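You operate a simulated robot arm through the tools that you are given. There is no shell and no other tool. Be economical: measure what you need, move in short steps, check, and stop when the job is done.

You run a simulated two-armed robot. Do the job below in one go: nothing can be reset, and whatever is moved stays where it is left.

## Task
Take the green folded gloves from the top of the assembly bench and leave it on the top of the chiller. Then stack the blue short spool from the top of the mould bench on top of the orange short spool. Then put the seal strip from the test mould on the orange template. Then fetch the thick pin and stand it on the grey panel on the top of the jig table. Then open the green lid of the cleaner tin. Keep to this order. Set down upright: thick pin.

Only the result counts: the job must be done as asked and must still hold three seconds after the hand-in. Knocking over, shifting, dropping, spilling or breaking anything else fails it. Lids that push on must go on centred and level and be pressed home; caps that screw on are set level and turned clockwise until they are tight.

## Robot
Two 7-joint arms with two-finger parallel grippers on one trunk, on a base that drives. Base frame: it is fixed to the floor where the robot stands at the start and does not move with it; the origin is under the middle of the robot, x ahead of it, y to its left, z up. Readings come in mm, degrees, newtons and seconds.
The left shoulder is at the start at [50, 187, 985], the right one opposite. With the tool pointing down near the work surface each hand reaches from about 100 to 660 mm from the robot's upright axis, wherever it stands, measured 20 degrees to its own side. Places, roughly: folded gloves [750, 0, 750]; green lid of the cleaner tin [4200, -3300, 900]; grey panel [2500, 0, 750]; seal strip [4000, -3000, 1000]; short spool [3500, -3250, 1000]; template (25x21x3 cm) [2800, -5200, 800]; thick pin (3x3x7 cm) [4100, -2900, 900]; top of the chiller (20x20 cm) [-2100, 2000, 860]. Payload 3.43 kg a hand.
The TCP of each hand is the grasp point between the finger pads, 30 mm short of the fingertips. In the tool frame z runs along the fingers and y along their closing line. Largest opening 94 mm; finger width 28, thickness 10; the body of the gripper, 50 by 96 mm, starts 55 mm behind the TCP.
Orientation is that of the tool frame in the base frame, as [roll, pitch, yaw] about the fixed x, y, z axes, in that order (R = Rz(yaw) Ry(pitch) Rx(roll)). With the fingers straight down and closing along the base's y, the tool's x points along the base's -x, its y along +y and its z along -z.

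## Interface
- The arms move only by the tool move_arm. It takes "left_steps", "right_steps" or both (then of equal length, played together; a hand with none holds still); each is a list of rows, each a list of 7 numbers: the shift along the base's x, y, z in mm, then the turn, a rotation vector about the base's x, y, z in degrees, then the opening, from 0 (shut) to 1 (fully open). In form: [[dx, dy, dz, rx, ry, rz, fingers], ...]. A call has 1 to 8 rows; each row shifts and turns the commanded pose from where the row before left it. Each row takes 0.2 s and may step no farther than 50 mm and 8.6 degrees from the row before; otherwise, or with a gripper value out of range, the whole call is refused. A pose out of reach is approached as far as the arm can. The call stops where the force on the tool passes 40 N (or 10 N more than at its start, if that is more) or the arm is blocked; 0.2 s more then pass. Each finger travels about 153 mm/s and halts on what it meets, pressing with about 44 N; the grip force reading is that of the motor and also rises with nothing between the fingers. The clock runs only during rows and for 0.2 s after the last one: add rows that do not move to give the fingers time. It gives the time, the measured TCP pose, the force on the tool (base axes), the opening and the grip force at its end, in the units of the frame above (readings bear some noise), with the torque about the TCP (base axes, N m) and any sound that the robot's microphone picked up, and new pictures: "pictures" is both (left out), scene, wrist or none (wrist: the cameras of the hands that moved).
- Cameras (640 x 400 px; columns grow to the right, rows downward): "scene" is now at [149.3, 2.4, 1178.2]; the picture's right is [0.02, -1.00, 0.00], its down [-0.27, -0.00, -0.96] and it looks along [0.96, 0.02, -0.27] (base axes); focal length 266 px, centre (320, 200). "left" rides on the left gripper at [76, -14, -103] in its tool frame; the picture's right is [0.18, 0.98, 0.00], its down [-0.75, 0.14, -0.64] and it looks along [-0.63, 0.12, 0.77] (tool axes); focal length 243 px, centre (320, 200). "right" rides on the right gripper at [76, 14, -102] in its tool frame; the picture's right is [-0.18, 0.98, 0.00], its down [-0.75, -0.14, -0.64] and it looks along [-0.63, -0.12, 0.77] (tool axes); focal length 243 px, centre (320, 200). There is no depth. A picture from a camera that has moved, and an enlarged one, comes with that camera's place and axes in the base frame and with its lens.
- raise_lower(by): slides the trunk up (or, below 0, down) by that many mm; the arms and the scene camera ride with it, the base frame stays. It gives what a move gives, with no picture.
- steer(legs): drives the robot by 1 to 6 legs, each [ahead, left, turn to the left] in mm, mm and degrees, along the robot's own axes; the way and the turn of a leg run together, so that a leg with both is an arc; at most 1500 mm and 180 degrees a leg. The arms and the cameras ride along, it lands a little off, and it stops where it bumps. It gives what a move gives, and a new picture of the scene camera.
- aim_head(pan, tilt): turns the head with the scene camera to pan (to the left, within 80 degrees either way) and tilt (down, from -29 to 69), counted from straight ahead of the robot. It gives what a move gives, and a new picture of the scene camera.
- enlarge(camera, box): a new picture of the part [left, top, right, bottom] of that camera's present view, enlarged. It takes no simulated time.
- finish_job(): hands the job in; it is judged then, once.

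Work in short steps. Places have to be worked out from the pictures, the camera data and where the tool is seen: move nearer, look again, correct. Check each grasp and each placing, and mend what went wrong. You have 165 turns and 260 pictures in all, those below and enlarged ones among them. Open the grippers and draw the arms clear of the work before you hand the job in, unless the task says otherwise.

The tools are called after ">>>" by a JSON object that holds its "method" and its "body". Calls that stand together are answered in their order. move_arm: Moves the arms, as the interface text tells. Its arguments: {"type":"object","properties":{"left_steps":{"type":"array","items":{"type":"array","items":{"type":"number"}}},"right_steps":{"type":"array","items":{"type":"array","items":{"type":"number"}}},"pictures":{"type":"string","enum":["both","scene","wrist","none"]}},"required":[]} The other tools are called the same way: raise_lower (by) slides the trunk up or down; steer (legs) drives the base; aim_head (pan, tilt) turns the head that bears the scene camera; enlarge (camera, box) takes an enlarged picture of a part of a camera's view; finish_job () hands the job in.

At the start:

```text
time_s: 0.0
left_eef_pos: [472.0, 216.6, 1059.2]
left_tool_rot: [179.9, 0.0, -179.9]
left_force: [0.2, -0.2, -0.3]
left_torque: [-0.02, -0.01, 0.0]
left_width: 93.9
left_finger_force: 0.0
right_eef_pos: [384.7, -122.7, 1115.4]
right_tool_rot: [180.0, 0.0, 179.9]
right_force: [-0.3, 0.3, -0.2]
right_torque: [0.0, -0.03, -0.01]
right_width: 94.1
right_finger_force: 0.0
trunk travel left (down, up): [-200.0, 232.0]
robot x, y, heading: [-1.9, -1.1, -0.0]
head pan, tilt: [1.0, 15.8]
```

scene: 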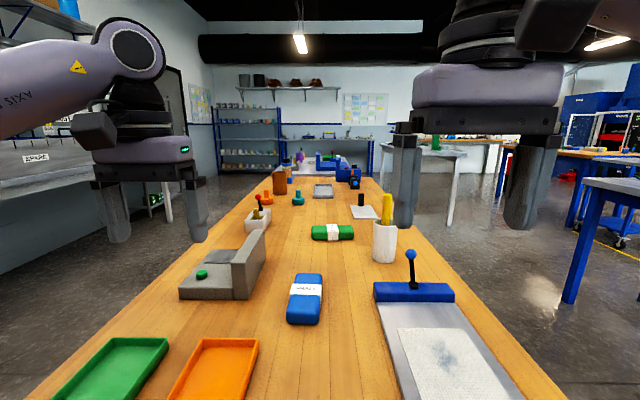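
right: 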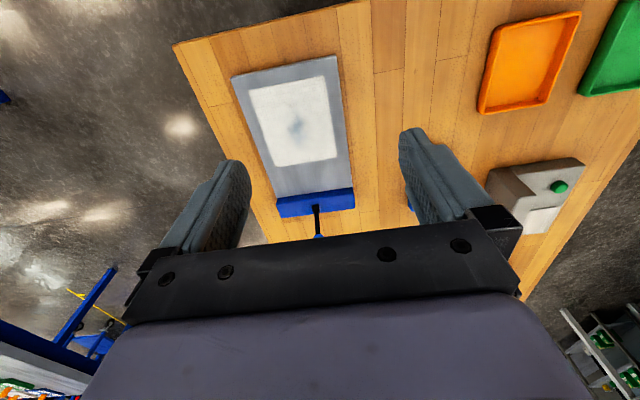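
left: 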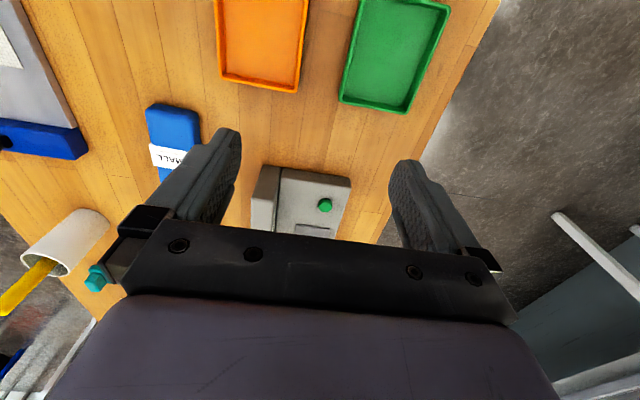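

The gloves look to be near [965,-20,840], which is out of reach from here. I look down to see the bench's near edge.

>>> {"method": "aim_head", "body": {"pan": 0, "tilt": 60}}

>>> {"method": "aim_head", "body": {"pan": -60, "tilt": 25}}

>>> {"method": "aim_head", "body": {"pan": 70, "tilt": 20}}

```text
time_s: 1.1
left_eef_pos: [471.0, 215.7, 1058.4]
left_tool_rot: [180.0, 0.0, -179.9]
left_force: [0.5, -0.1, -0.2]
left_torque: [0.04, 0.02, 0.04]
left_width: 94.3
left_finger_force: 0.1
right_eef_pos: [385.1, -123.2, 1115.2]
right_tool_rot: [-180.0, 0.1, 179.9]
right_force: [-0.3, 0.9, -0.5]
right_torque: [0.01, 0.0, -0.03]
right_width: 93.8
right_finger_force: 0.0
trunk travel left (down, up): [-200.0, 232.0]
robot x, y, heading: [-2.3, -0.7, -0.3]
head pan, tilt: [0.0, 60.0]
camera scene: at [122.6, 0.8, 1113.3], right [0.0, -1.0, 0.0], down [-0.87, 0.0, -0.5], along [0.5, 0.0, -0.87], focal length 266 px, centre (320, 200)
```

scene: 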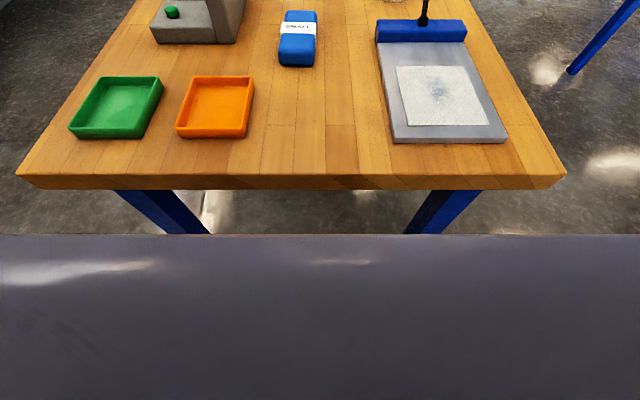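

```text
time_s: 2.4
left_eef_pos: [471.7, 216.2, 1058.7]
left_tool_rot: [180.0, 0.0, -179.9]
left_force: [0.0, 0.6, -0.8]
left_torque: [0.0, -0.02, 0.0]
left_width: 94.2
left_finger_force: 0.0
right_eef_pos: [384.6, -123.0, 1114.6]
right_tool_rot: [180.0, 0.0, 179.9]
right_force: [0.5, -0.4, -1.1]
right_torque: [0.0, 0.02, -0.01]
right_width: 94.1
right_finger_force: 0.0
trunk travel left (down, up): [-200.0, 232.0]
robot x, y, heading: [-0.9, 0.5, 0.1]
head pan, tilt: [-60.0, 25.0]
camera scene: at [102.0, -78.9, 1163.2], right [-0.87, -0.5, 0.0], down [-0.21, 0.37, -0.91], along [0.45, -0.78, -0.42], focal length 266 px, centre (320, 200)
```

scene: 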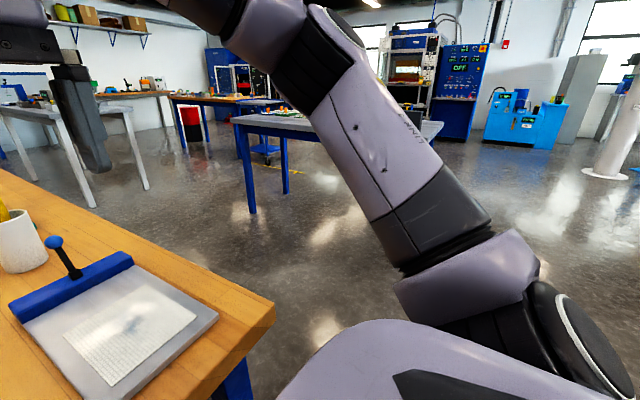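

```text
time_s: 4.5
left_eef_pos: [469.3, 217.0, 1059.8]
left_tool_rot: [180.0, 0.0, -179.9]
left_force: [0.0, 0.0, 0.6]
left_torque: [-0.02, -0.01, 0.02]
left_width: 94.0
left_finger_force: 0.1
right_eef_pos: [384.8, -123.6, 1115.2]
right_tool_rot: [179.9, 0.0, 179.9]
right_force: [-1.3, 0.4, 0.6]
right_torque: [0.01, 0.0, 0.01]
right_width: 94.1
right_finger_force: 0.1
trunk travel left (down, up): [-200.0, 232.0]
robot x, y, heading: [0.6, 1.2, -0.1]
head pan, tilt: [70.0, 20.0]
camera scene: at [87.8, 88.3, 1171.4], right [0.94, -0.34, 0.0], down [-0.12, -0.32, -0.94], along [0.32, 0.88, -0.34], focal length 266 px, centre (320, 200)
```

scene: 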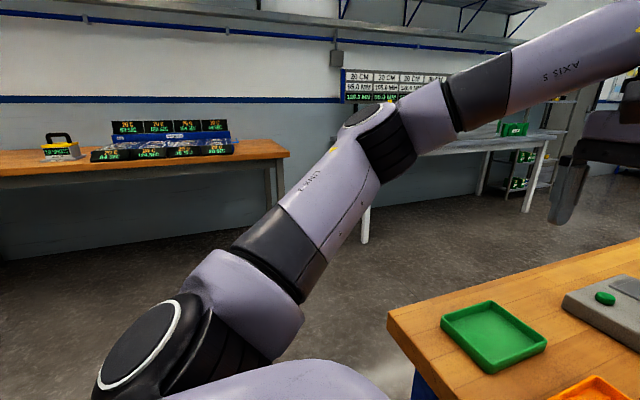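

The bench spans about y -330 to 407, starting at x≈326. I'll go round to its right side and face it from there, where the gloves are in reach.

>>> {"method": "steer", "body": {"legs": [[0, -900, 0], [760, 0, 0], [0, 0, 90], [200, 0, 0]]}}

>>> {"method": "aim_head", "body": {"pan": 0, "tilt": 40}}

```text
time_s: 17.9
left_eef_pos: [586.3, -222.7, 1058.5]
left_tool_rot: [-180.0, 0.0, -93.7]
left_force: [0.2, -0.3, -0.3]
left_torque: [0.0, 0.01, -0.02]
left_width: 93.8
left_finger_force: 0.0
right_eef_pos: [918.8, -331.3, 1114.6]
right_tool_rot: [-179.9, 0.0, -93.8]
right_force: [0.6, -0.2, -0.8]
right_torque: [-0.01, 0.05, -0.03]
right_width: 94.1
right_finger_force: 0.1
trunk travel left (down, up): [-200.0, 232.0]
robot x, y, heading: [769.3, -707.0, 86.4]
head pan, tilt: [70.0, 20.0]
camera scene: at [686.4, -610.6, 1171.3], right [0.4, 0.92, 0.0], down [0.31, -0.14, -0.94], along [-0.86, 0.38, -0.34], focal length 266 px, centre (320, 200)
```

scene: 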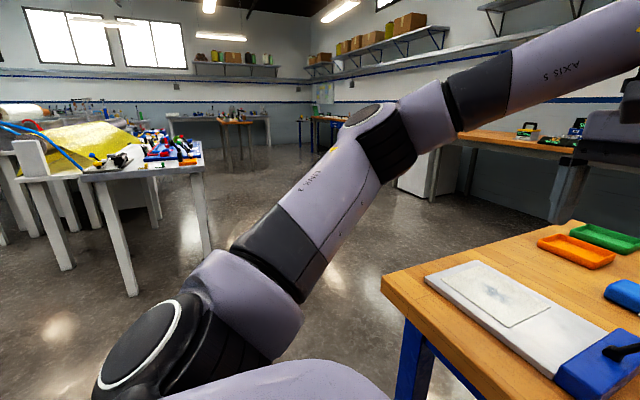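

```text
time_s: 19.3
left_eef_pos: [584.7, -223.7, 1059.2]
left_tool_rot: [-179.9, 0.1, -93.7]
left_force: [0.2, -0.2, -0.1]
left_torque: [0.03, 0.0, 0.0]
left_width: 94.2
left_finger_force: 0.1
right_eef_pos: [919.7, -330.9, 1114.6]
right_tool_rot: [-179.9, 0.0, -93.7]
right_force: [-0.2, -0.2, 0.6]
right_torque: [0.01, 0.01, -0.02]
right_width: 94.0
right_finger_force: 0.1
trunk travel left (down, up): [-200.0, 232.0]
robot x, y, heading: [769.8, -708.7, 86.1]
head pan, tilt: [0.0, 40.0]
camera scene: at [777.1, -563.6, 1140.0], right [1.0, -0.06, 0.0], down [-0.04, -0.64, -0.77], along [0.05, 0.76, -0.64], focal length 266 px, centre (320, 200)
```

scene: 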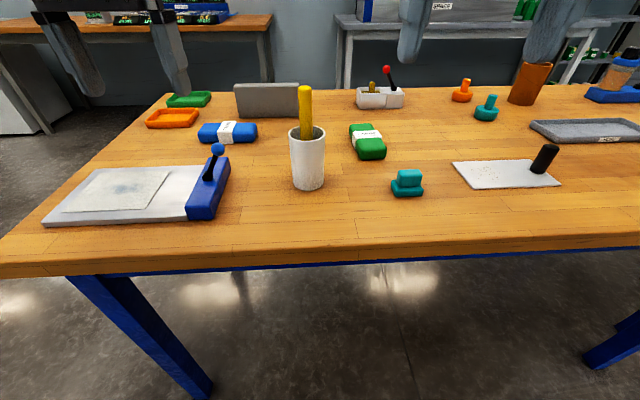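

The gloves are near [925, 15], about 75 mm wide along x and long along y. I move closer so the right hand can reach them closing along x.

>>> {"method": "steer", "body": {"legs": [[130, 0, 3]]}}

>>> {"method": "aim_head", "body": {"pan": -15, "tilt": 45}}

```text
time_s: 20.6
left_eef_pos: [566.0, -105.9, 1059.6]
left_tool_rot: [-179.9, 0.0, -90.6]
left_force: [0.1, 0.3, -0.6]
left_torque: [0.02, 0.02, -0.05]
left_width: 94.1
left_finger_force: 0.2
right_eef_pos: [904.6, -194.6, 1115.7]
right_tool_rot: [180.0, 0.0, -90.8]
right_force: [1.0, 1.0, 0.2]
right_torque: [-0.01, 0.03, -0.01]
right_width: 94.0
right_finger_force: 0.1
trunk travel left (down, up): [-200.0, 232.0]
robot x, y, heading: [777.7, -579.1, 89.2]
head pan, tilt: [0.0, 40.0]
camera scene: at [774.7, -434.8, 1139.9], right [1.0, -0.01, 0.0], down [-0.01, -0.64, -0.77], along [0.01, 0.77, -0.64], focal length 266 px, centre (320, 200)
```

scene: 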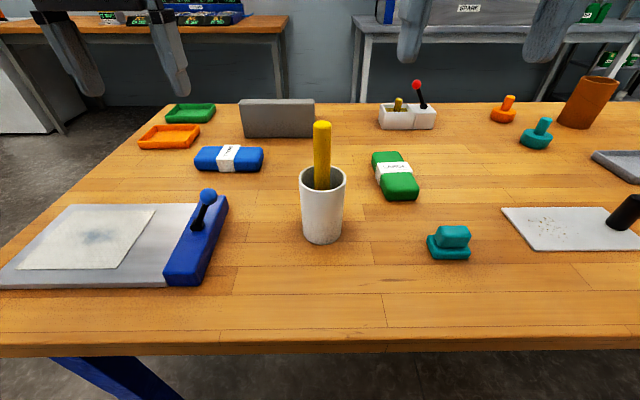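

```text
time_s: 21.3
left_eef_pos: [565.8, -106.2, 1059.7]
left_tool_rot: [-180.0, 0.1, -90.7]
left_force: [0.6, 0.6, 0.2]
left_torque: [-0.03, 0.02, -0.01]
left_width: 94.3
left_finger_force: 0.1
right_eef_pos: [903.0, -197.1, 1115.5]
right_tool_rot: [179.9, 0.1, -90.9]
right_force: [1.1, 1.2, 0.5]
right_torque: [0.01, -0.01, 0.01]
right_width: 94.2
right_finger_force: 0.1
trunk travel left (down, up): [-200.0, 232.0]
robot x, y, heading: [772.1, -580.3, 89.2]
head pan, tilt: [-15.0, 45.0]
camera scene: at [795.7, -441.9, 1132.7], right [0.96, -0.27, 0.0], down [-0.19, -0.68, -0.71], along [0.19, 0.68, -0.71], focal length 266 px, centre (320, 200)
```

scene: 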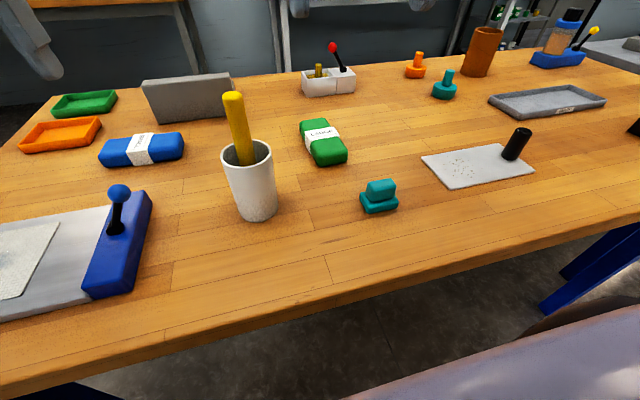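

Three views put the gloves' centre at about [928, 15], with the top near 850. I move the right hand above them, then look with the wrist camera.

>>> {"method": "move_arm", "body": {"right_steps": [[5, 43, 0, 0, 0, 0, 1], [5, 43, 0, 0, 0, 0, 1], [5, 43, -10, 0, 0, 0, 1], [5, 43, -40, 0, 0, 0, 1], [5, 30, -40, 0, 0, 0, 1], [0, 0, -40, 0, 0, 0, 1]]}}

```text
refused: row 4 steps farther than a row can; nothing moved
```

Row 4 was too long, so I resend with smaller steps.

>>> {"method": "move_arm", "body": {"right_steps": [[5, 46, 0, 0, 0, 0, 1], [5, 46, 0, 0, 0, 0, 1], [5, 46, 0, 0, 0, 0, 1], [5, 46, 0, 0, 0, 0, 1], [5, 26, -35, 0, 0, 0, 1], [0, 0, -48, 0, 0, 0, 1], [0, 0, -40, 0, 0, 0, 1]]}}

```text
time_s: 22.9
left_eef_pos: [564.3, -105.7, 1058.2]
left_tool_rot: [180.0, 0.0, -90.6]
left_force: [0.3, -0.6, 0.5]
left_torque: [-0.01, -0.05, 0.04]
left_width: 94.3
left_finger_force: 0.0
right_eef_pos: [929.0, -30.9, 994.9]
right_tool_rot: [180.0, 0.1, -90.8]
right_force: [0.1, 0.0, -1.2]
right_torque: [0.0, 0.0, 0.01]
right_width: 94.3
right_finger_force: 0.0
right hand out of reach, approached as far as the arm can: row 4
trunk travel left (down, up): [-200.0, 232.0]
robot x, y, heading: [774.7, -574.7, 89.3]
head pan, tilt: [-15.0, 45.0]
camera scene: at [796.0, -441.9, 1132.7], right [0.96, -0.27, 0.0], down [-0.19, -0.68, -0.71], along [0.19, 0.68, -0.71], focal length 266 px, centre (320, 200)
camera right: at [914.4, -106.2, 1096.7], right [-0.98, 0.2, 0.0], down [0.15, 0.75, 0.64], along [0.13, 0.63, -0.76], focal length 243 px, centre (320, 200)
```

scene: 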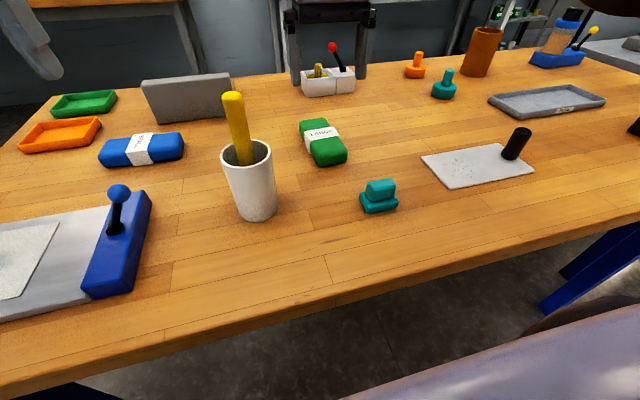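
right: 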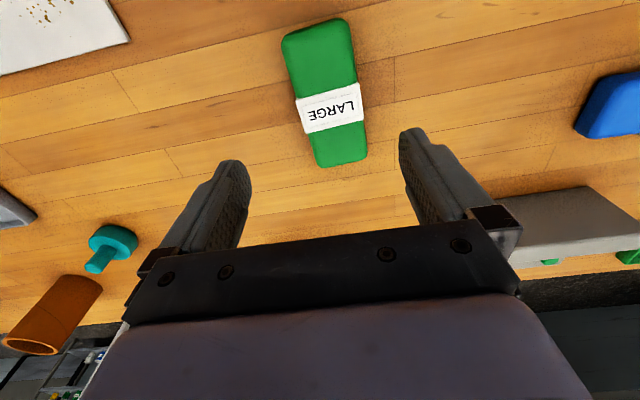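

The wrist view puts the gloves' centre at about [921, -13], top near 855, aligned with y. I correct x and descend over them.

>>> {"method": "move_arm", "body": {"right_steps": [[-7, 15, -40, 0, 0, 0, 1], [0, 0, -40, 0, 0, 0, 1], [0, 0, -35, 0, 0, 0, 1], [0, 0, -20, 0, 0, 0, 1], [0, 0, 0, 0, 0, 0, 1]]}}

```text
time_s: 24.0
left_eef_pos: [564.9, -108.2, 1060.2]
left_tool_rot: [-179.8, 0.1, -90.6]
left_force: [-0.3, -0.6, 0.8]
left_torque: [0.03, -0.05, 0.01]
left_width: 94.1
left_finger_force: 0.1
right_eef_pos: [923.5, -13.1, 870.8]
right_tool_rot: [179.9, 1.2, -90.9]
right_force: [-0.1, -7.9, 16.2]
right_torque: [-0.49, -0.77, -0.33]
right_width: 93.6
right_finger_force: 0.1
trunk travel left (down, up): [-200.0, 232.0]
robot x, y, heading: [776.9, -580.2, 89.2]
head pan, tilt: [-15.0, 45.0]
stopped in row 5 (right hand): the force on the tool passed its limit (the readings are from after the stop); the commanded pose is now the measured one
camera scene: at [795.3, -444.3, 1133.1], right [0.96, -0.27, 0.0], down [-0.19, -0.68, -0.71], along [0.19, 0.68, -0.71], focal length 266 px, centre (320, 200)
camera right: at [909.0, -91.6, 971.3], right [-0.98, 0.2, 0.01], down [0.15, 0.74, 0.66], along [0.13, 0.65, -0.75], focal length 243 px, centre (320, 200)
```

scene: 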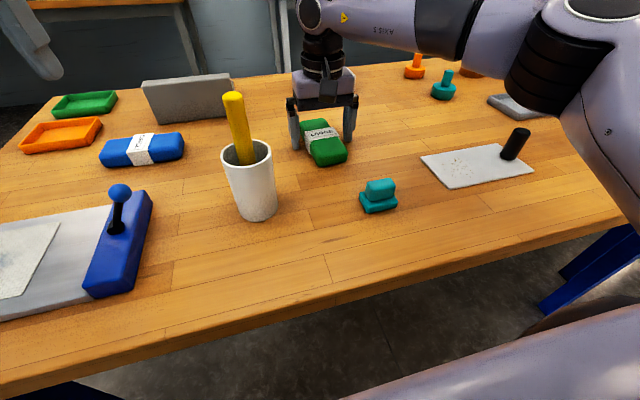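
right: 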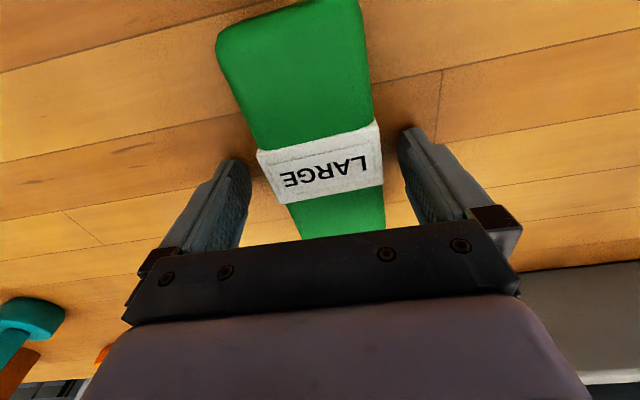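

The tips met the bench at about 841, so the bench top is near 840 and the fingers straddle the gloves. I rise 3 mm and close.

>>> {"method": "move_arm", "body": {"right_steps": [[0, 0, 3, 0, 0, 0, 1], [0, 0, 0, 0, 0, 0, 0.5], [0, 0, 0, 0, 0, 0, 0.3], [0, 0, 0, 0, 0, 0, 0.3]], "pictures": "wrist"}}

```text
time_s: 25.0
left_eef_pos: [565.5, -106.8, 1060.2]
left_tool_rot: [-179.9, 0.1, -90.6]
left_force: [-1.0, 0.1, 0.6]
left_torque: [0.01, 0.0, -0.02]
left_width: 94.1
left_finger_force: 0.0
right_eef_pos: [925.2, -11.4, 870.9]
right_tool_rot: [179.9, 1.2, -91.0]
right_force: [6.1, 4.3, 18.1]
right_torque: [0.21, -0.64, 0.05]
right_width: 61.6
right_finger_force: 44.2
trunk travel left (down, up): [-200.0, 232.0]
robot x, y, heading: [775.1, -579.6, 89.3]
head pan, tilt: [-15.0, 45.0]
camera right: at [910.2, -89.8, 971.2], right [-0.98, 0.2, 0.01], down [0.16, 0.74, 0.66], along [0.13, 0.64, -0.75], focal length 243 px, centre (320, 200)
```

right: 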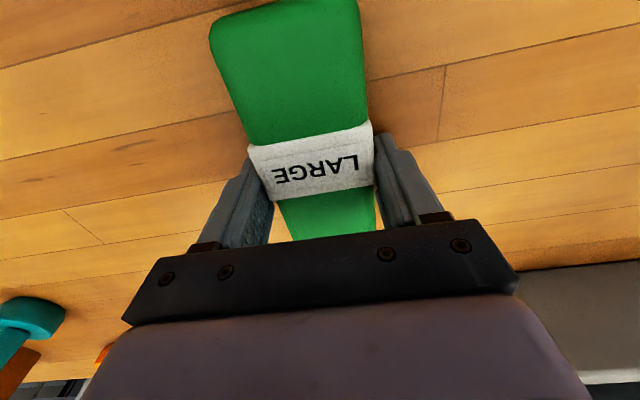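

The grip is firm at 61.6 mm. I lift.

>>> {"method": "move_arm", "body": {"right_steps": [[0, 0, 20, 0, 0, 0, 0.3], [0, 0, 40, 0, 0, 0, 0.3], [0, 0, 40, 0, 0, 0, 0.3], [0, -20, 40, 0, 0, 0, 0.3], [0, -45, 20, 0, 0, 0, 0.3], [0, -45, 10, 0, 0, 0, 0.3], [0, -48, 0, 0, 0, 0, 0.3]]}}

```text
time_s: 26.6
left_eef_pos: [565.6, -106.9, 1060.2]
left_tool_rot: [-180.0, 0.0, -90.8]
left_force: [-0.3, 0.3, 0.5]
left_torque: [-0.02, -0.02, 0.02]
left_width: 93.8
left_finger_force: 0.0
right_eef_pos: [924.4, -168.3, 1039.1]
right_tool_rot: [179.8, 1.0, -91.0]
right_force: [0.1, 0.7, -1.5]
right_torque: [-0.02, 0.02, -0.02]
right_width: 61.5
right_finger_force: 43.7
trunk travel left (down, up): [-200.0, 232.0]
robot x, y, heading: [777.2, -581.3, 89.4]
head pan, tilt: [-15.0, 45.0]
camera scene: at [795.8, -442.1, 1132.7], right [0.96, -0.27, 0.0], down [-0.19, -0.68, -0.71], along [0.19, 0.68, -0.71], focal length 266 px, centre (320, 200)
camera right: at [909.4, -245.9, 1140.1], right [-0.98, 0.2, 0.01], down [0.15, 0.74, 0.65], along [0.13, 0.64, -0.76], focal length 243 px, centre (320, 200)
```

scene: 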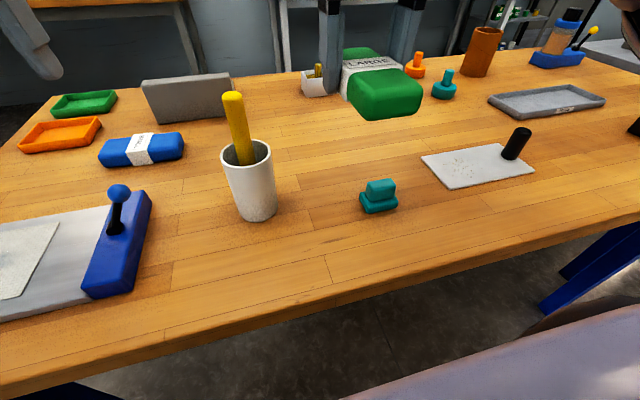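
right: 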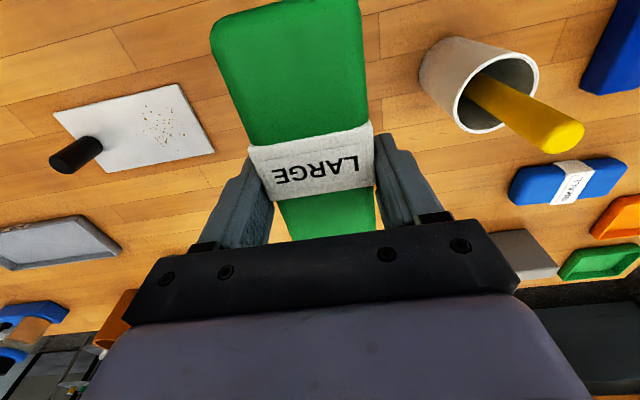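

The gloves are held. I back off and drive around the near end of the bench toward the chiller, which is behind and to the left of the start.

>>> {"method": "steer", "body": {"legs": [[-330, 0, 0], [0, 1300, 0], [1450, 0, 0]]}}

>>> {"method": "aim_head", "body": {"pan": 45, "tilt": 15}}

```text
time_s: 41.8
left_eef_pos: [-638.7, 1078.6, 1059.5]
left_tool_rot: [179.9, 0.1, -93.4]
left_force: [-0.8, 0.4, -0.2]
left_torque: [0.0, -0.01, -0.03]
left_width: 93.8
left_finger_force: 0.1
right_eef_pos: [-282.9, 1000.7, 1037.7]
right_tool_rot: [179.9, 0.9, -93.6]
right_force: [-0.7, 0.0, -0.7]
right_torque: [0.0, 0.04, -0.01]
right_width: 61.4
right_finger_force: 44.6
trunk travel left (down, up): [-200.0, 232.0]
robot x, y, heading: [-454.0, 596.8, 86.7]
head pan, tilt: [-15.0, 45.0]
camera scene: at [-423.5, 732.5, 1132.7], right [0.95, -0.32, 0.0], down [-0.22, -0.67, -0.71], along [0.22, 0.67, -0.71], focal length 266 px, centre (320, 200)
```

scene: 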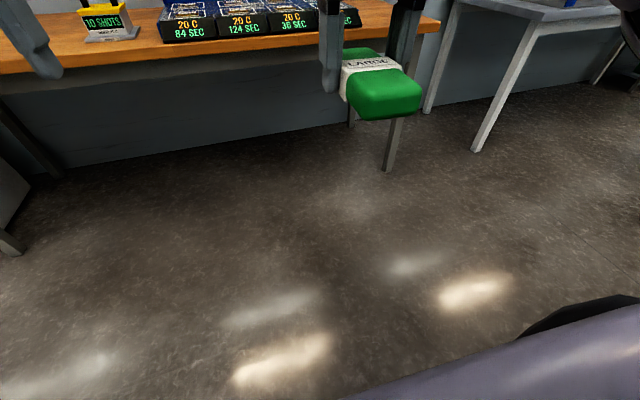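

```text
time_s: 43.1
left_eef_pos: [-637.5, 1079.1, 1058.6]
left_tool_rot: [-179.9, 0.0, -93.3]
left_force: [-0.2, -0.4, -0.5]
left_torque: [-0.01, 0.0, 0.0]
left_width: 94.1
left_finger_force: 0.1
right_eef_pos: [-282.5, 999.8, 1039.1]
right_tool_rot: [179.9, 0.9, -93.6]
right_force: [0.0, 0.1, -1.1]
right_torque: [0.03, 0.03, 0.0]
right_width: 61.5
right_finger_force: 44.2
trunk travel left (down, up): [-200.0, 232.0]
robot x, y, heading: [-452.5, 595.9, 86.7]
head pan, tilt: [45.0, 15.0]
camera scene: at [-511.2, 725.4, 1179.5], right [0.75, 0.66, 0.0], down [0.17, -0.19, -0.97], along [-0.64, 0.72, -0.26], focal length 266 px, centre (320, 200)
```

scene: 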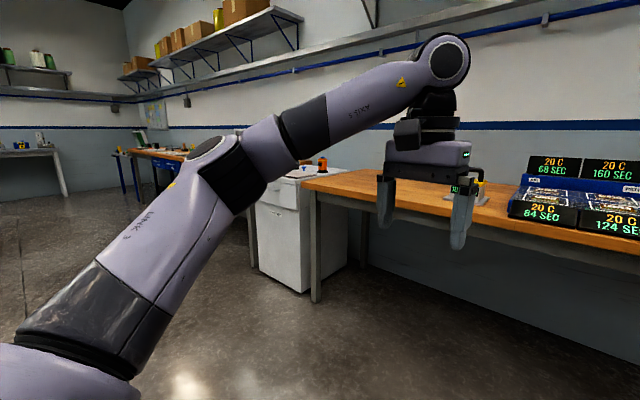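

The white cabinet at the end of the wall bench looks like the chiller. I enlarge it.

>>> {"method": "enlarge", "body": {"camera": "scene", "box": [230, 140, 390, 300]}}

```text
2.50 times, centred on (310, 220) of scene
camera zoom: at [-511.2, 725.4, 1179.5], right [0.75, 0.66, 0.0], down [0.17, -0.19, -0.97], along [-0.64, 0.72, -0.26], focal length 665 px, centre (345, 150)
```

zoom: 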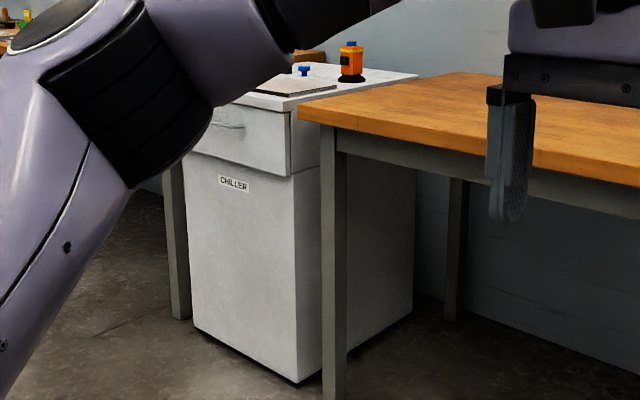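

It is the chiller: it spans x ≈ -2246 to -1790 with its front at y ≈ 1920, and there are already things on its top. I drive to face it.

>>> {"method": "steer", "body": {"legs": [[0, 0, 3.3], [0, 1450, 0], [550, 0, 0]]}}

>>> {"method": "aim_head", "body": {"pan": 0, "tilt": 30}}

```text
time_s: 53.4
left_eef_pos: [-2111.1, 1615.5, 1058.9]
left_tool_rot: [-180.0, 0.0, -89.3]
left_force: [0.7, 0.0, 0.8]
left_torque: [0.01, 0.02, 0.02]
left_width: 94.2
left_finger_force: 0.0
right_eef_pos: [-1750.3, 1562.8, 1039.1]
right_tool_rot: [179.9, 0.8, -89.4]
right_force: [0.7, 0.9, 0.8]
right_torque: [-0.03, 0.01, -0.02]
right_width: 61.5
right_finger_force: 43.9
trunk travel left (down, up): [-200.0, 232.0]
robot x, y, heading: [-1888.9, 1143.8, 90.5]
head pan, tilt: [45.0, 15.0]
camera scene: at [-1958.5, 1271.6, 1179.5], right [0.7, 0.72, 0.0], down [0.19, -0.18, -0.97], along [-0.69, 0.67, -0.26], focal length 266 px, centre (320, 200)
```

scene: 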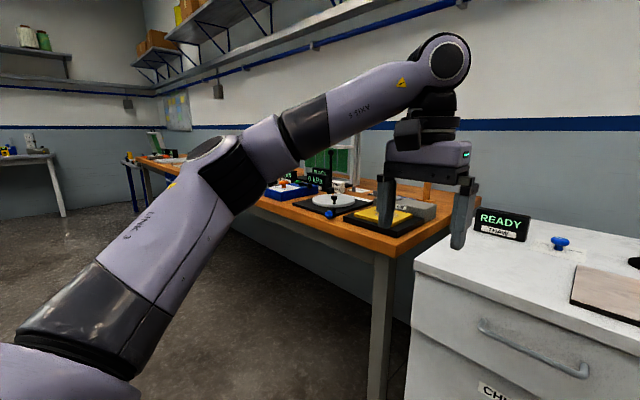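

```text
time_s: 54.5
left_eef_pos: [-2109.9, 1615.4, 1059.7]
left_tool_rot: [179.9, 0.0, -89.2]
left_force: [-0.4, 0.1, 0.0]
left_torque: [-0.01, 0.02, 0.0]
left_width: 93.9
left_finger_force: 0.0
right_eef_pos: [-1749.8, 1563.2, 1038.7]
right_tool_rot: [179.9, 0.9, -89.3]
right_force: [0.2, -0.1, -1.4]
right_torque: [0.02, 0.02, -0.01]
right_width: 61.4
right_finger_force: 43.7
trunk travel left (down, up): [-200.0, 232.0]
robot x, y, heading: [-1888.6, 1147.6, 90.5]
head pan, tilt: [0.0, 30.0]
camera scene: at [-1892.8, 1296.7, 1155.3], right [1.0, 0.01, 0.0], down [0.01, -0.5, -0.87], along [-0.01, 0.87, -0.5], focal length 266 px, centre (320, 200)
```

scene: 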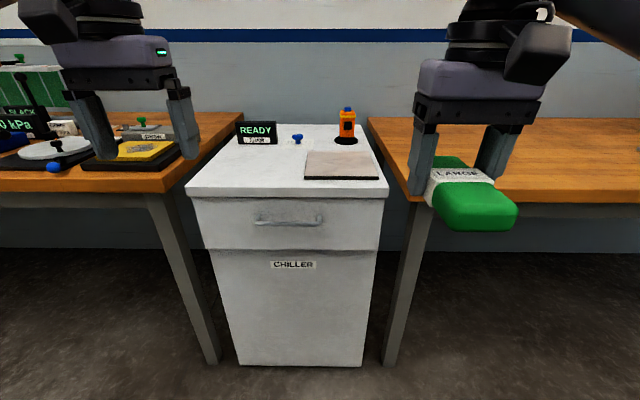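

The free area on the chiller top is its front left, centre about [-2090, 2015]. I move so that the right hand comes over it.

>>> {"method": "steer", "body": {"legs": [[0, 260, 0], [330, 0, 0]]}}

>>> {"method": "aim_head", "body": {"pan": 0, "tilt": 40}}

```text
time_s: 58.2
left_eef_pos: [-2370.4, 1939.9, 1059.6]
left_tool_rot: [-179.9, -0.1, -89.5]
left_force: [0.1, 0.0, 0.4]
left_torque: [0.03, 0.02, -0.01]
left_width: 94.0
left_finger_force: 0.1
right_eef_pos: [-2009.2, 1887.6, 1038.0]
right_tool_rot: [179.9, 0.8, -89.5]
right_force: [0.3, 0.3, -0.9]
right_torque: [-0.01, -0.02, -0.03]
right_width: 61.1
right_finger_force: 44.0
trunk travel left (down, up): [-200.0, 232.0]
robot x, y, heading: [-2148.9, 1472.6, 90.6]
head pan, tilt: [0.0, 30.0]
camera scene: at [-2152.5, 1621.2, 1155.3], right [1.0, 0.01, 0.0], down [0.0, -0.5, -0.87], along [-0.01, 0.87, -0.5], focal length 266 px, centre (320, 200)
```

scene: 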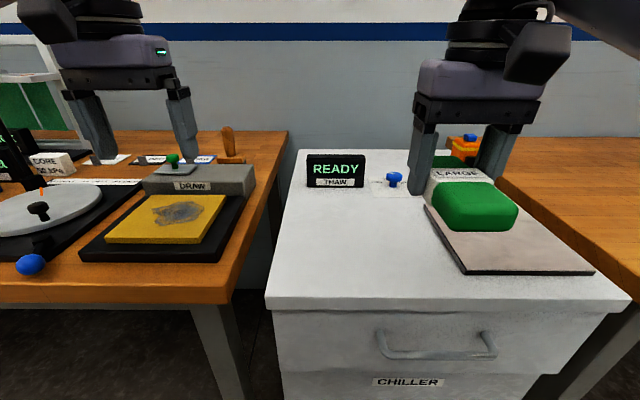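

```text
time_s: 58.9
left_eef_pos: [-2369.6, 1939.2, 1059.2]
left_tool_rot: [-180.0, 0.1, -89.4]
left_force: [0.8, -0.7, -0.1]
left_torque: [-0.01, 0.0, 0.0]
left_width: 94.1
left_finger_force: 0.0
right_eef_pos: [-2011.0, 1886.7, 1038.9]
right_tool_rot: [180.0, 1.0, -89.6]
right_force: [-0.2, -0.1, -1.0]
right_torque: [0.0, 0.03, 0.02]
right_width: 61.3
right_finger_force: 43.8
trunk travel left (down, up): [-200.0, 232.0]
robot x, y, heading: [-2144.0, 1474.1, 90.5]
head pan, tilt: [0.0, 40.0]
camera scene: at [-2152.5, 1615.6, 1140.0], right [1.0, 0.01, 0.0], down [0.01, -0.64, -0.77], along [-0.01, 0.77, -0.64], focal length 266 px, centre (320, 200)
```

scene: 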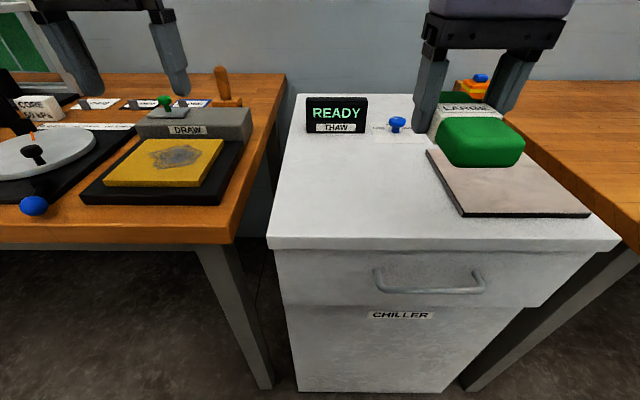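

The chiller top is at z ≈ 837 and the free patch is centred near [-2080, 2005]. I move over it and lower to just above contact.

>>> {"method": "move_arm", "body": {"right_steps": [[-35, 30, 0, 0, 0, 0, 0.3], [-35, 30, 0, 0, 0, 0, 0.3], [0, 45, 0, 0, 0, 0, 0.3], [0, 14, -40, 0, 0, 0, 0.3], [0, 0, -45, 0, 0, 0, 0.3], [0, 0, -45, 0, 0, 0, 0.3], [0, 0, -28, 0, 0, 0, 0.3]]}}

```text
time_s: 60.7
left_eef_pos: [-2369.0, 1938.5, 1060.1]
left_tool_rot: [180.0, 0.2, -89.4]
left_force: [0.4, 0.3, -0.4]
left_torque: [0.03, 0.0, 0.02]
left_width: 94.0
left_finger_force: 0.0
right_eef_pos: [-2078.0, 2004.4, 890.7]
right_tool_rot: [179.5, 1.8, -89.5]
right_force: [0.6, -5.2, 14.0]
right_torque: [-0.64, -0.5, -0.19]
right_width: 61.3
right_finger_force: 44.6
trunk travel left (down, up): [-200.0, 232.0]
robot x, y, heading: [-2148.4, 1471.0, 90.7]
head pan, tilt: [0.0, 40.0]
stopped in row 7 (right hand): the force on the tool passed its limit (the readings are from after the stop); the commanded pose is now the measured one
camera scene: at [-2152.5, 1614.0, 1140.1], right [1.0, 0.01, 0.0], down [0.01, -0.64, -0.77], along [-0.01, 0.77, -0.64], focal length 266 px, centre (320, 200)
camera right: at [-2091.8, 1925.2, 990.8], right [-0.98, 0.18, 0.01], down [0.14, 0.73, 0.66], along [0.11, 0.66, -0.75], focal length 243 px, centre (320, 200)
```

scene: 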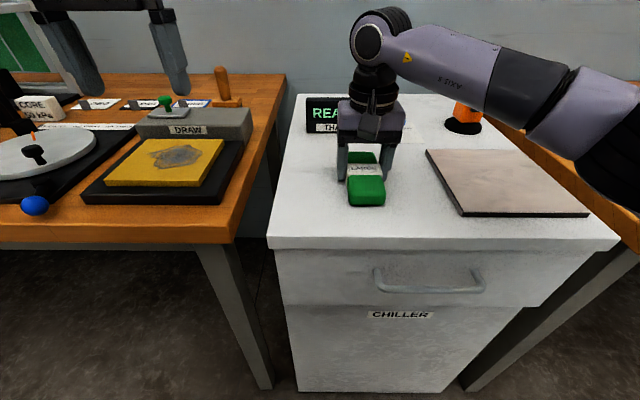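
right: 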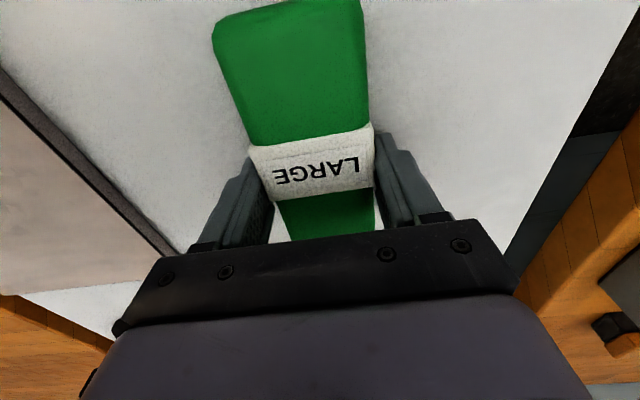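

The gloves touched down with the TCP at 891, so the top is near 860. I open the fingers and withdraw upward.

>>> {"method": "move_arm", "body": {"right_steps": [[0, 0, 0, 0, 0, 0, 0.75], [0, 0, 0, 0, 0, 0, 1], [0, 0, 0, 0, 0, 0, 1], [0, 0, 20, 0, 0, 0, 1], [0, 0, 45, 0, 0, 0, 1], [0, 0, 45, 0, 0, 0, 1], [0, -40, 25, 0, 0, 0, 1], [0, -50, 0, 0, 0, 0, 1]]}}

```text
time_s: 62.5
left_eef_pos: [-2369.3, 1939.3, 1060.0]
left_tool_rot: [179.9, 0.1, -89.3]
left_force: [0.2, -0.1, -0.1]
left_torque: [0.02, 0.0, -0.03]
left_width: 94.0
left_finger_force: 0.0
right_eef_pos: [-2078.3, 1916.6, 1022.2]
right_tool_rot: [179.6, 1.7, -89.7]
right_force: [-0.3, 0.0, -0.1]
right_torque: [0.02, 0.02, 0.03]
right_width: 94.0
right_finger_force: 0.0
trunk travel left (down, up): [-200.0, 232.0]
robot x, y, heading: [-2148.6, 1468.6, 90.4]
head pan, tilt: [0.0, 40.0]
camera scene: at [-2152.4, 1615.4, 1140.0], right [1.0, 0.01, 0.0], down [0.01, -0.64, -0.77], along [-0.01, 0.77, -0.64], focal length 266 px, centre (320, 200)
camera right: at [-2091.5, 1836.9, 1123.3], right [-0.98, 0.18, 0.01], down [0.14, 0.74, 0.66], along [0.11, 0.65, -0.75], focal length 243 px, centre (320, 200)
```

scene: 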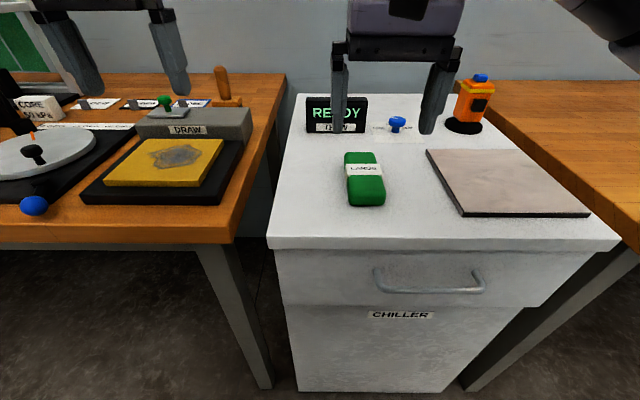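
right: 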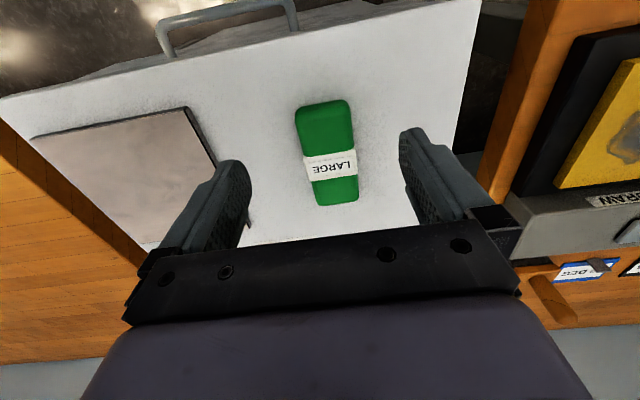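

The gloves rest on the chiller. I drive back around toward the mould bench area, roughly [3500..4200, -3000], looking as I go.

>>> {"method": "steer", "body": {"legs": [[-800, 0, 0], [0, 0, -90.5], [1500, 0, 0], [250, 0, 0], [0, -1500, 0], [0, -150, 0]]}}

>>> {"method": "aim_head", "body": {"pan": -15, "tilt": 8}}

```text
time_s: 87.2
left_eef_pos: [110.7, -754.4, 1059.8]
left_tool_rot: [-179.9, 0.1, -179.5]
left_force: [0.2, 0.5, -0.3]
left_torque: [0.05, 0.01, 0.02]
left_width: 94.2
left_finger_force: 0.0
right_eef_pos: [86.4, -1044.8, 1021.4]
right_tool_rot: [179.5, 1.6, -179.6]
right_force: [-0.7, 0.6, -0.7]
right_torque: [0.06, 0.0, 0.0]
right_width: 94.1
right_finger_force: 0.2
trunk travel left (down, up): [-200.0, 232.0]
robot x, y, heading: [-359.9, -973.6, 0.8]
head pan, tilt: [0.0, 40.0]
camera scene: at [-218.0, -973.6, 1140.0], right [0.01, -1.0, 0.0], down [-0.64, -0.01, -0.77], along [0.77, 0.01, -0.64], focal length 266 px, centre (320, 200)
```

scene: 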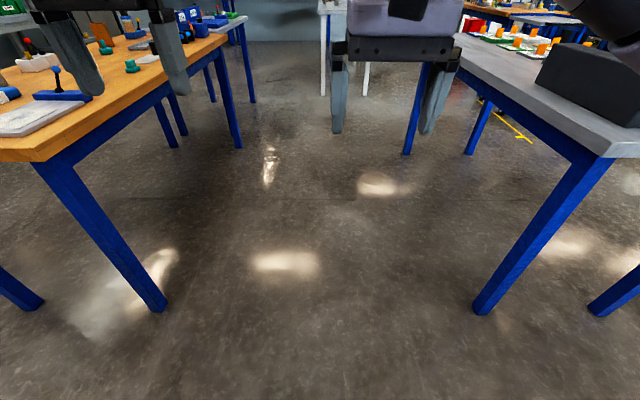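

```text
time_s: 88.2
left_eef_pos: [109.4, -754.9, 1059.0]
left_tool_rot: [180.0, 0.1, -179.3]
left_force: [-0.8, -0.2, 0.0]
left_torque: [0.04, -0.02, 0.01]
left_width: 94.1
left_finger_force: 0.0
right_eef_pos: [86.8, -1045.1, 1022.8]
right_tool_rot: [179.6, 1.5, -179.6]
right_force: [0.9, -0.2, -0.3]
right_torque: [0.0, 0.0, 0.03]
right_width: 93.9
right_finger_force: 0.1
trunk travel left (down, up): [-200.0, 232.0]
robot x, y, heading: [-359.5, -974.0, 0.7]
head pan, tilt: [-15.0, 8.0]
camera scene: at [-213.3, -997.2, 1190.8], right [-0.25, -0.97, 0.0], down [-0.14, 0.03, -0.99], along [0.96, -0.25, -0.14], focal length 266 px, centre (320, 200)
```

scene: 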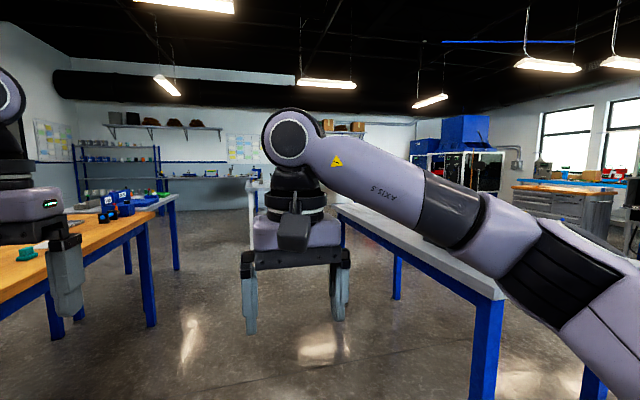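

The aisle at y ≈ -1000 is clear. I drive ahead and look to the right.

>>> {"method": "steer", "body": {"legs": [[1500, 0, -0.7], [800, 0, 0]]}}

>>> {"method": "aim_head", "body": {"pan": -50, "tilt": 12}}

>>> {"method": "aim_head", "body": {"pan": 15, "tilt": 15}}

```text
time_s: 99.5
left_eef_pos: [2411.7, -765.7, 1059.9]
left_tool_rot: [-180.0, 0.1, 179.6]
left_force: [-0.6, -0.5, 0.6]
left_torque: [-0.01, -0.01, -0.02]
left_width: 93.9
left_finger_force: 0.1
right_eef_pos: [2382.4, -1055.9, 1024.5]
right_tool_rot: [179.7, 1.6, 179.3]
right_force: [-0.1, 0.3, -0.6]
right_torque: [-0.02, 0.0, -0.03]
right_width: 93.7
right_finger_force: 0.1
trunk travel left (down, up): [-200.0, 232.0]
robot x, y, heading: [1936.0, -975.7, -0.5]
head pan, tilt: [-15.0, 8.0]
camera scene: at [2083.3, -1002.3, 1190.9], right [-0.27, -0.96, 0.0], down [-0.13, 0.04, -0.99], along [0.95, -0.27, -0.14], focal length 266 px, centre (320, 200)
```

scene: 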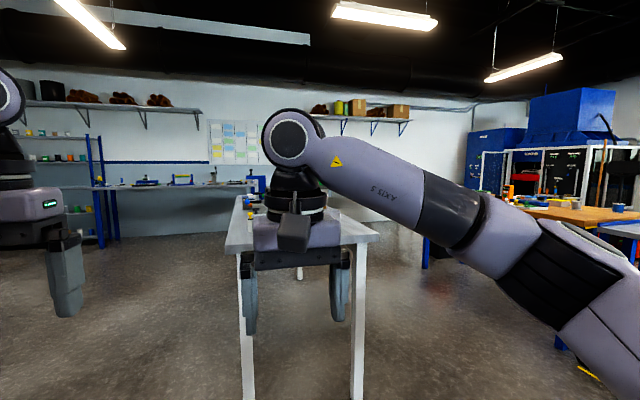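

```text
time_s: 100.5
left_eef_pos: [2410.7, -767.6, 1059.8]
left_tool_rot: [180.0, 0.1, 179.6]
left_force: [0.1, -0.6, -0.5]
left_torque: [-0.01, -0.02, -0.03]
left_width: 94.1
left_finger_force: 0.1
right_eef_pos: [2381.7, -1056.1, 1023.9]
right_tool_rot: [179.7, 1.8, 179.3]
right_force: [-0.2, 0.6, -0.2]
right_torque: [-0.02, 0.02, -0.03]
right_width: 94.1
right_finger_force: 0.1
trunk travel left (down, up): [-200.0, 232.0]
robot x, y, heading: [1936.6, -975.6, -0.5]
head pan, tilt: [-50.0, 12.0]
camera scene: at [2053.3, -1049.4, 1184.4], right [-0.77, -0.64, 0.0], down [-0.13, 0.16, -0.98], along [0.62, -0.75, -0.21], focal length 266 px, centre (320, 200)
```

scene: 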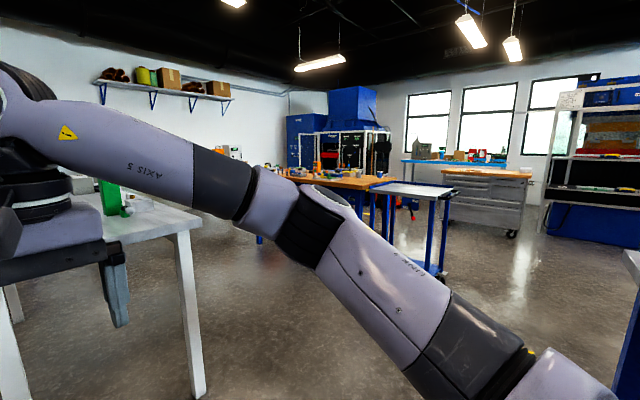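

```text
time_s: 101.8
left_eef_pos: [2410.5, -764.6, 1059.8]
left_tool_rot: [180.0, 0.2, 179.6]
left_force: [0.1, -0.8, -0.2]
left_torque: [0.02, -0.02, -0.02]
left_width: 93.8
left_finger_force: 0.1
right_eef_pos: [2381.9, -1055.8, 1022.6]
right_tool_rot: [179.6, 1.7, 179.3]
right_force: [0.0, -1.0, -0.4]
right_torque: [-0.02, -0.02, 0.01]
right_width: 94.1
right_finger_force: 0.2
trunk travel left (down, up): [-200.0, 232.0]
robot x, y, heading: [1940.0, -980.3, -0.7]
head pan, tilt: [15.0, 15.0]
camera scene: at [2084.4, -954.2, 1179.5], right [0.25, -0.97, 0.0], down [-0.25, -0.06, -0.97], along [0.94, 0.24, -0.26], focal length 266 px, centre (320, 200)
```

scene: 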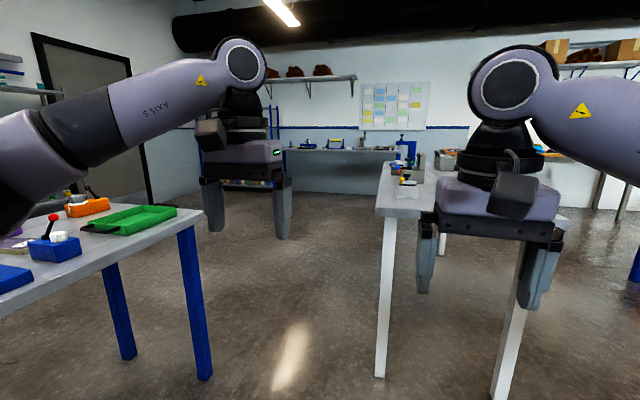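

The mould bench looks to be near [3450, -3030], beyond a white table and a small cart. I approach through the gap at x ≈ 2400.

>>> {"method": "steer", "body": {"legs": [[450, 0, 0], [0, 0, -90], [900, 0, 0]]}}

>>> {"method": "aim_head", "body": {"pan": 35, "tilt": 12}}

```text
time_s: 112.6
left_eef_pos: [2602.1, -2349.7, 1060.0]
left_tool_rot: [180.0, 0.1, 90.4]
left_force: [0.0, 0.4, 0.2]
left_torque: [-0.01, 0.01, -0.01]
left_width: 93.7
left_finger_force: 0.0
right_eef_pos: [2312.1, -2326.3, 1021.6]
right_tool_rot: [179.6, 1.8, 90.2]
right_force: [-0.4, 0.0, 0.3]
right_torque: [-0.02, -0.01, 0.01]
right_width: 94.0
right_finger_force: 0.1
trunk travel left (down, up): [-200.0, 232.0]
robot x, y, heading: [2382.8, -1879.7, -89.8]
head pan, tilt: [15.0, 15.0]
camera scene: at [2405.4, -2028.5, 1179.5], right [-0.96, -0.26, 0.0], down [-0.07, 0.25, -0.97], along [0.26, -0.93, -0.26], focal length 266 px, centre (320, 200)
```

scene: 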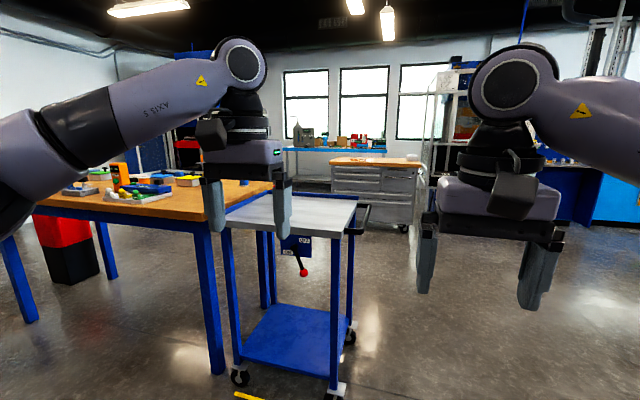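

```text
time_s: 113.5
left_eef_pos: [2601.2, -2349.7, 1058.9]
left_tool_rot: [-179.9, 0.1, 90.5]
left_force: [0.1, -0.4, 0.2]
left_torque: [0.01, -0.01, -0.03]
left_width: 94.1
left_finger_force: 0.1
right_eef_pos: [2311.3, -2326.6, 1023.8]
right_tool_rot: [179.5, 1.7, 90.2]
right_force: [0.2, 0.7, -0.6]
right_torque: [-0.01, -0.03, 0.0]
right_width: 94.0
right_finger_force: 0.1
trunk travel left (down, up): [-200.0, 232.0]
robot x, y, heading: [2385.0, -1879.9, -89.7]
head pan, tilt: [35.0, 12.0]
camera scene: at [2434.5, -2014.4, 1184.4], right [-0.82, -0.58, 0.0], down [-0.12, 0.17, -0.98], along [0.57, -0.8, -0.21], focal length 266 px, centre (320, 200)
```

scene: 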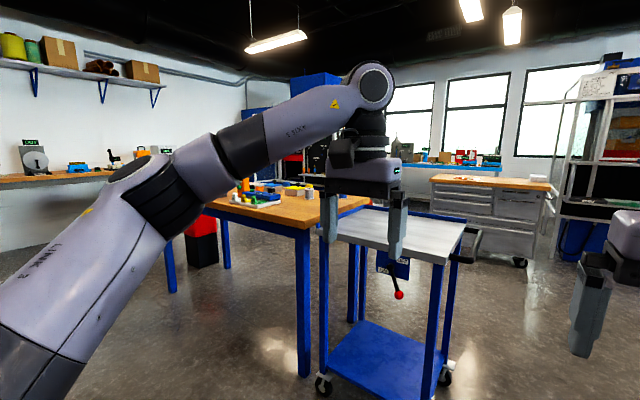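

The mould bench spans about x 3130–4400, y -2850 to -3500. I move alongside its near long side, facing it.

>>> {"method": "steer", "body": {"legs": [[0, 1220, 0], [350, 0, 0]]}}

>>> {"method": "aim_head", "body": {"pan": 0, "tilt": 28}}

>>> {"method": "aim_head", "body": {"pan": 35, "tilt": 25}}

```text
time_s: 121.5
left_eef_pos: [3829.0, -2686.0, 1059.9]
left_tool_rot: [-180.0, 0.1, 90.9]
left_force: [-0.8, -0.5, -0.6]
left_torque: [0.02, 0.01, -0.03]
left_width: 93.7
left_finger_force: 0.0
right_eef_pos: [3539.3, -2664.4, 1023.1]
right_tool_rot: [179.5, 1.8, 90.7]
right_force: [0.0, 0.2, -0.5]
right_torque: [0.01, 0.01, 0.01]
right_width: 94.0
right_finger_force: 0.0
trunk travel left (down, up): [-200.0, 232.0]
robot x, y, heading: [3611.9, -2221.4, -89.4]
head pan, tilt: [35.0, 12.0]
camera scene: at [3659.2, -2351.5, 1184.4], right [-0.81, -0.59, 0.0], down [-0.12, 0.17, -0.98], along [0.57, -0.79, -0.21], focal length 266 px, centre (320, 200)
```

scene: 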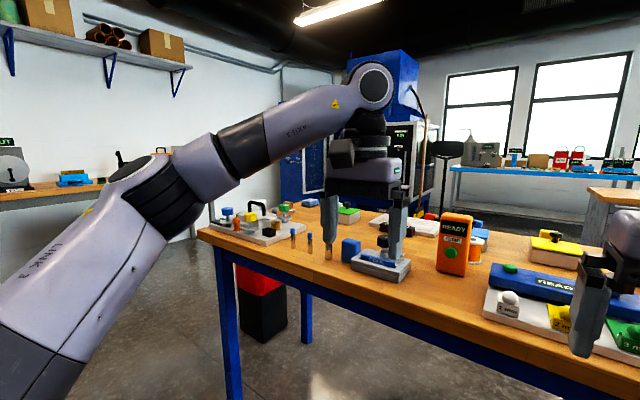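

```text
time_s: 122.5
left_eef_pos: [3829.6, -2685.1, 1059.6]
left_tool_rot: [-180.0, 0.1, 90.9]
left_force: [-0.8, 0.5, -0.1]
left_torque: [0.02, -0.02, 0.0]
left_width: 94.2
left_finger_force: 0.0
right_eef_pos: [3539.9, -2664.4, 1023.6]
right_tool_rot: [179.6, 1.6, 90.7]
right_force: [0.8, -1.0, 0.3]
right_torque: [0.02, 0.05, 0.01]
right_width: 94.1
right_finger_force: 0.0
trunk travel left (down, up): [-200.0, 232.0]
robot x, y, heading: [3608.2, -2218.8, -89.1]
head pan, tilt: [0.0, 28.0]
camera scene: at [3606.0, -2367.0, 1158.5], right [-1.0, -0.02, 0.0], down [-0.01, 0.47, -0.88], along [0.01, -0.88, -0.47], focal length 266 px, centre (320, 200)
```

scene: 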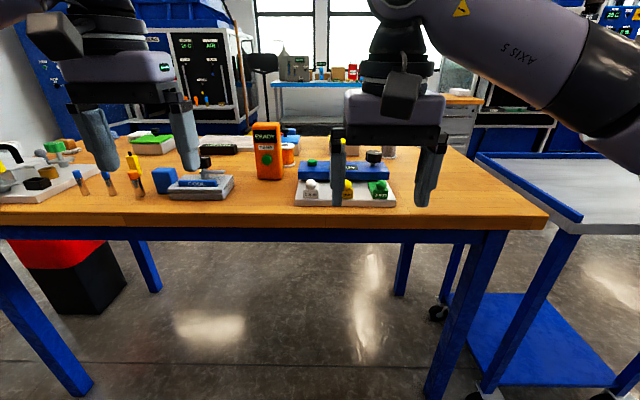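

```text
time_s: 123.5
left_eef_pos: [3829.7, -2685.6, 1060.1]
left_tool_rot: [-179.9, 0.1, 91.0]
left_force: [-0.7, -0.4, -0.3]
left_torque: [0.02, 0.01, -0.01]
left_width: 94.0
left_finger_force: 0.1
right_eef_pos: [3538.4, -2664.2, 1021.2]
right_tool_rot: [179.6, 1.8, 90.7]
right_force: [0.2, 0.5, -0.8]
right_torque: [0.04, 0.0, -0.01]
right_width: 93.8
right_finger_force: 0.0
trunk travel left (down, up): [-200.0, 232.0]
robot x, y, heading: [3609.0, -2219.7, -89.1]
head pan, tilt: [35.0, 25.0]
camera scene: at [3658.5, -2350.5, 1163.3], right [-0.81, -0.58, 0.0], down [-0.25, 0.34, -0.91], along [0.53, -0.74, -0.42], focal length 266 px, centre (320, 200)
```

scene: 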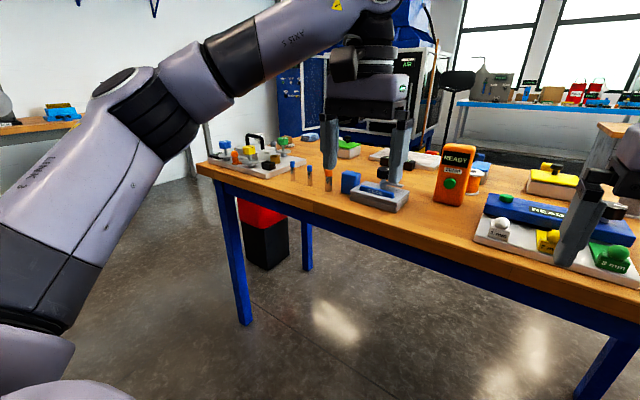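

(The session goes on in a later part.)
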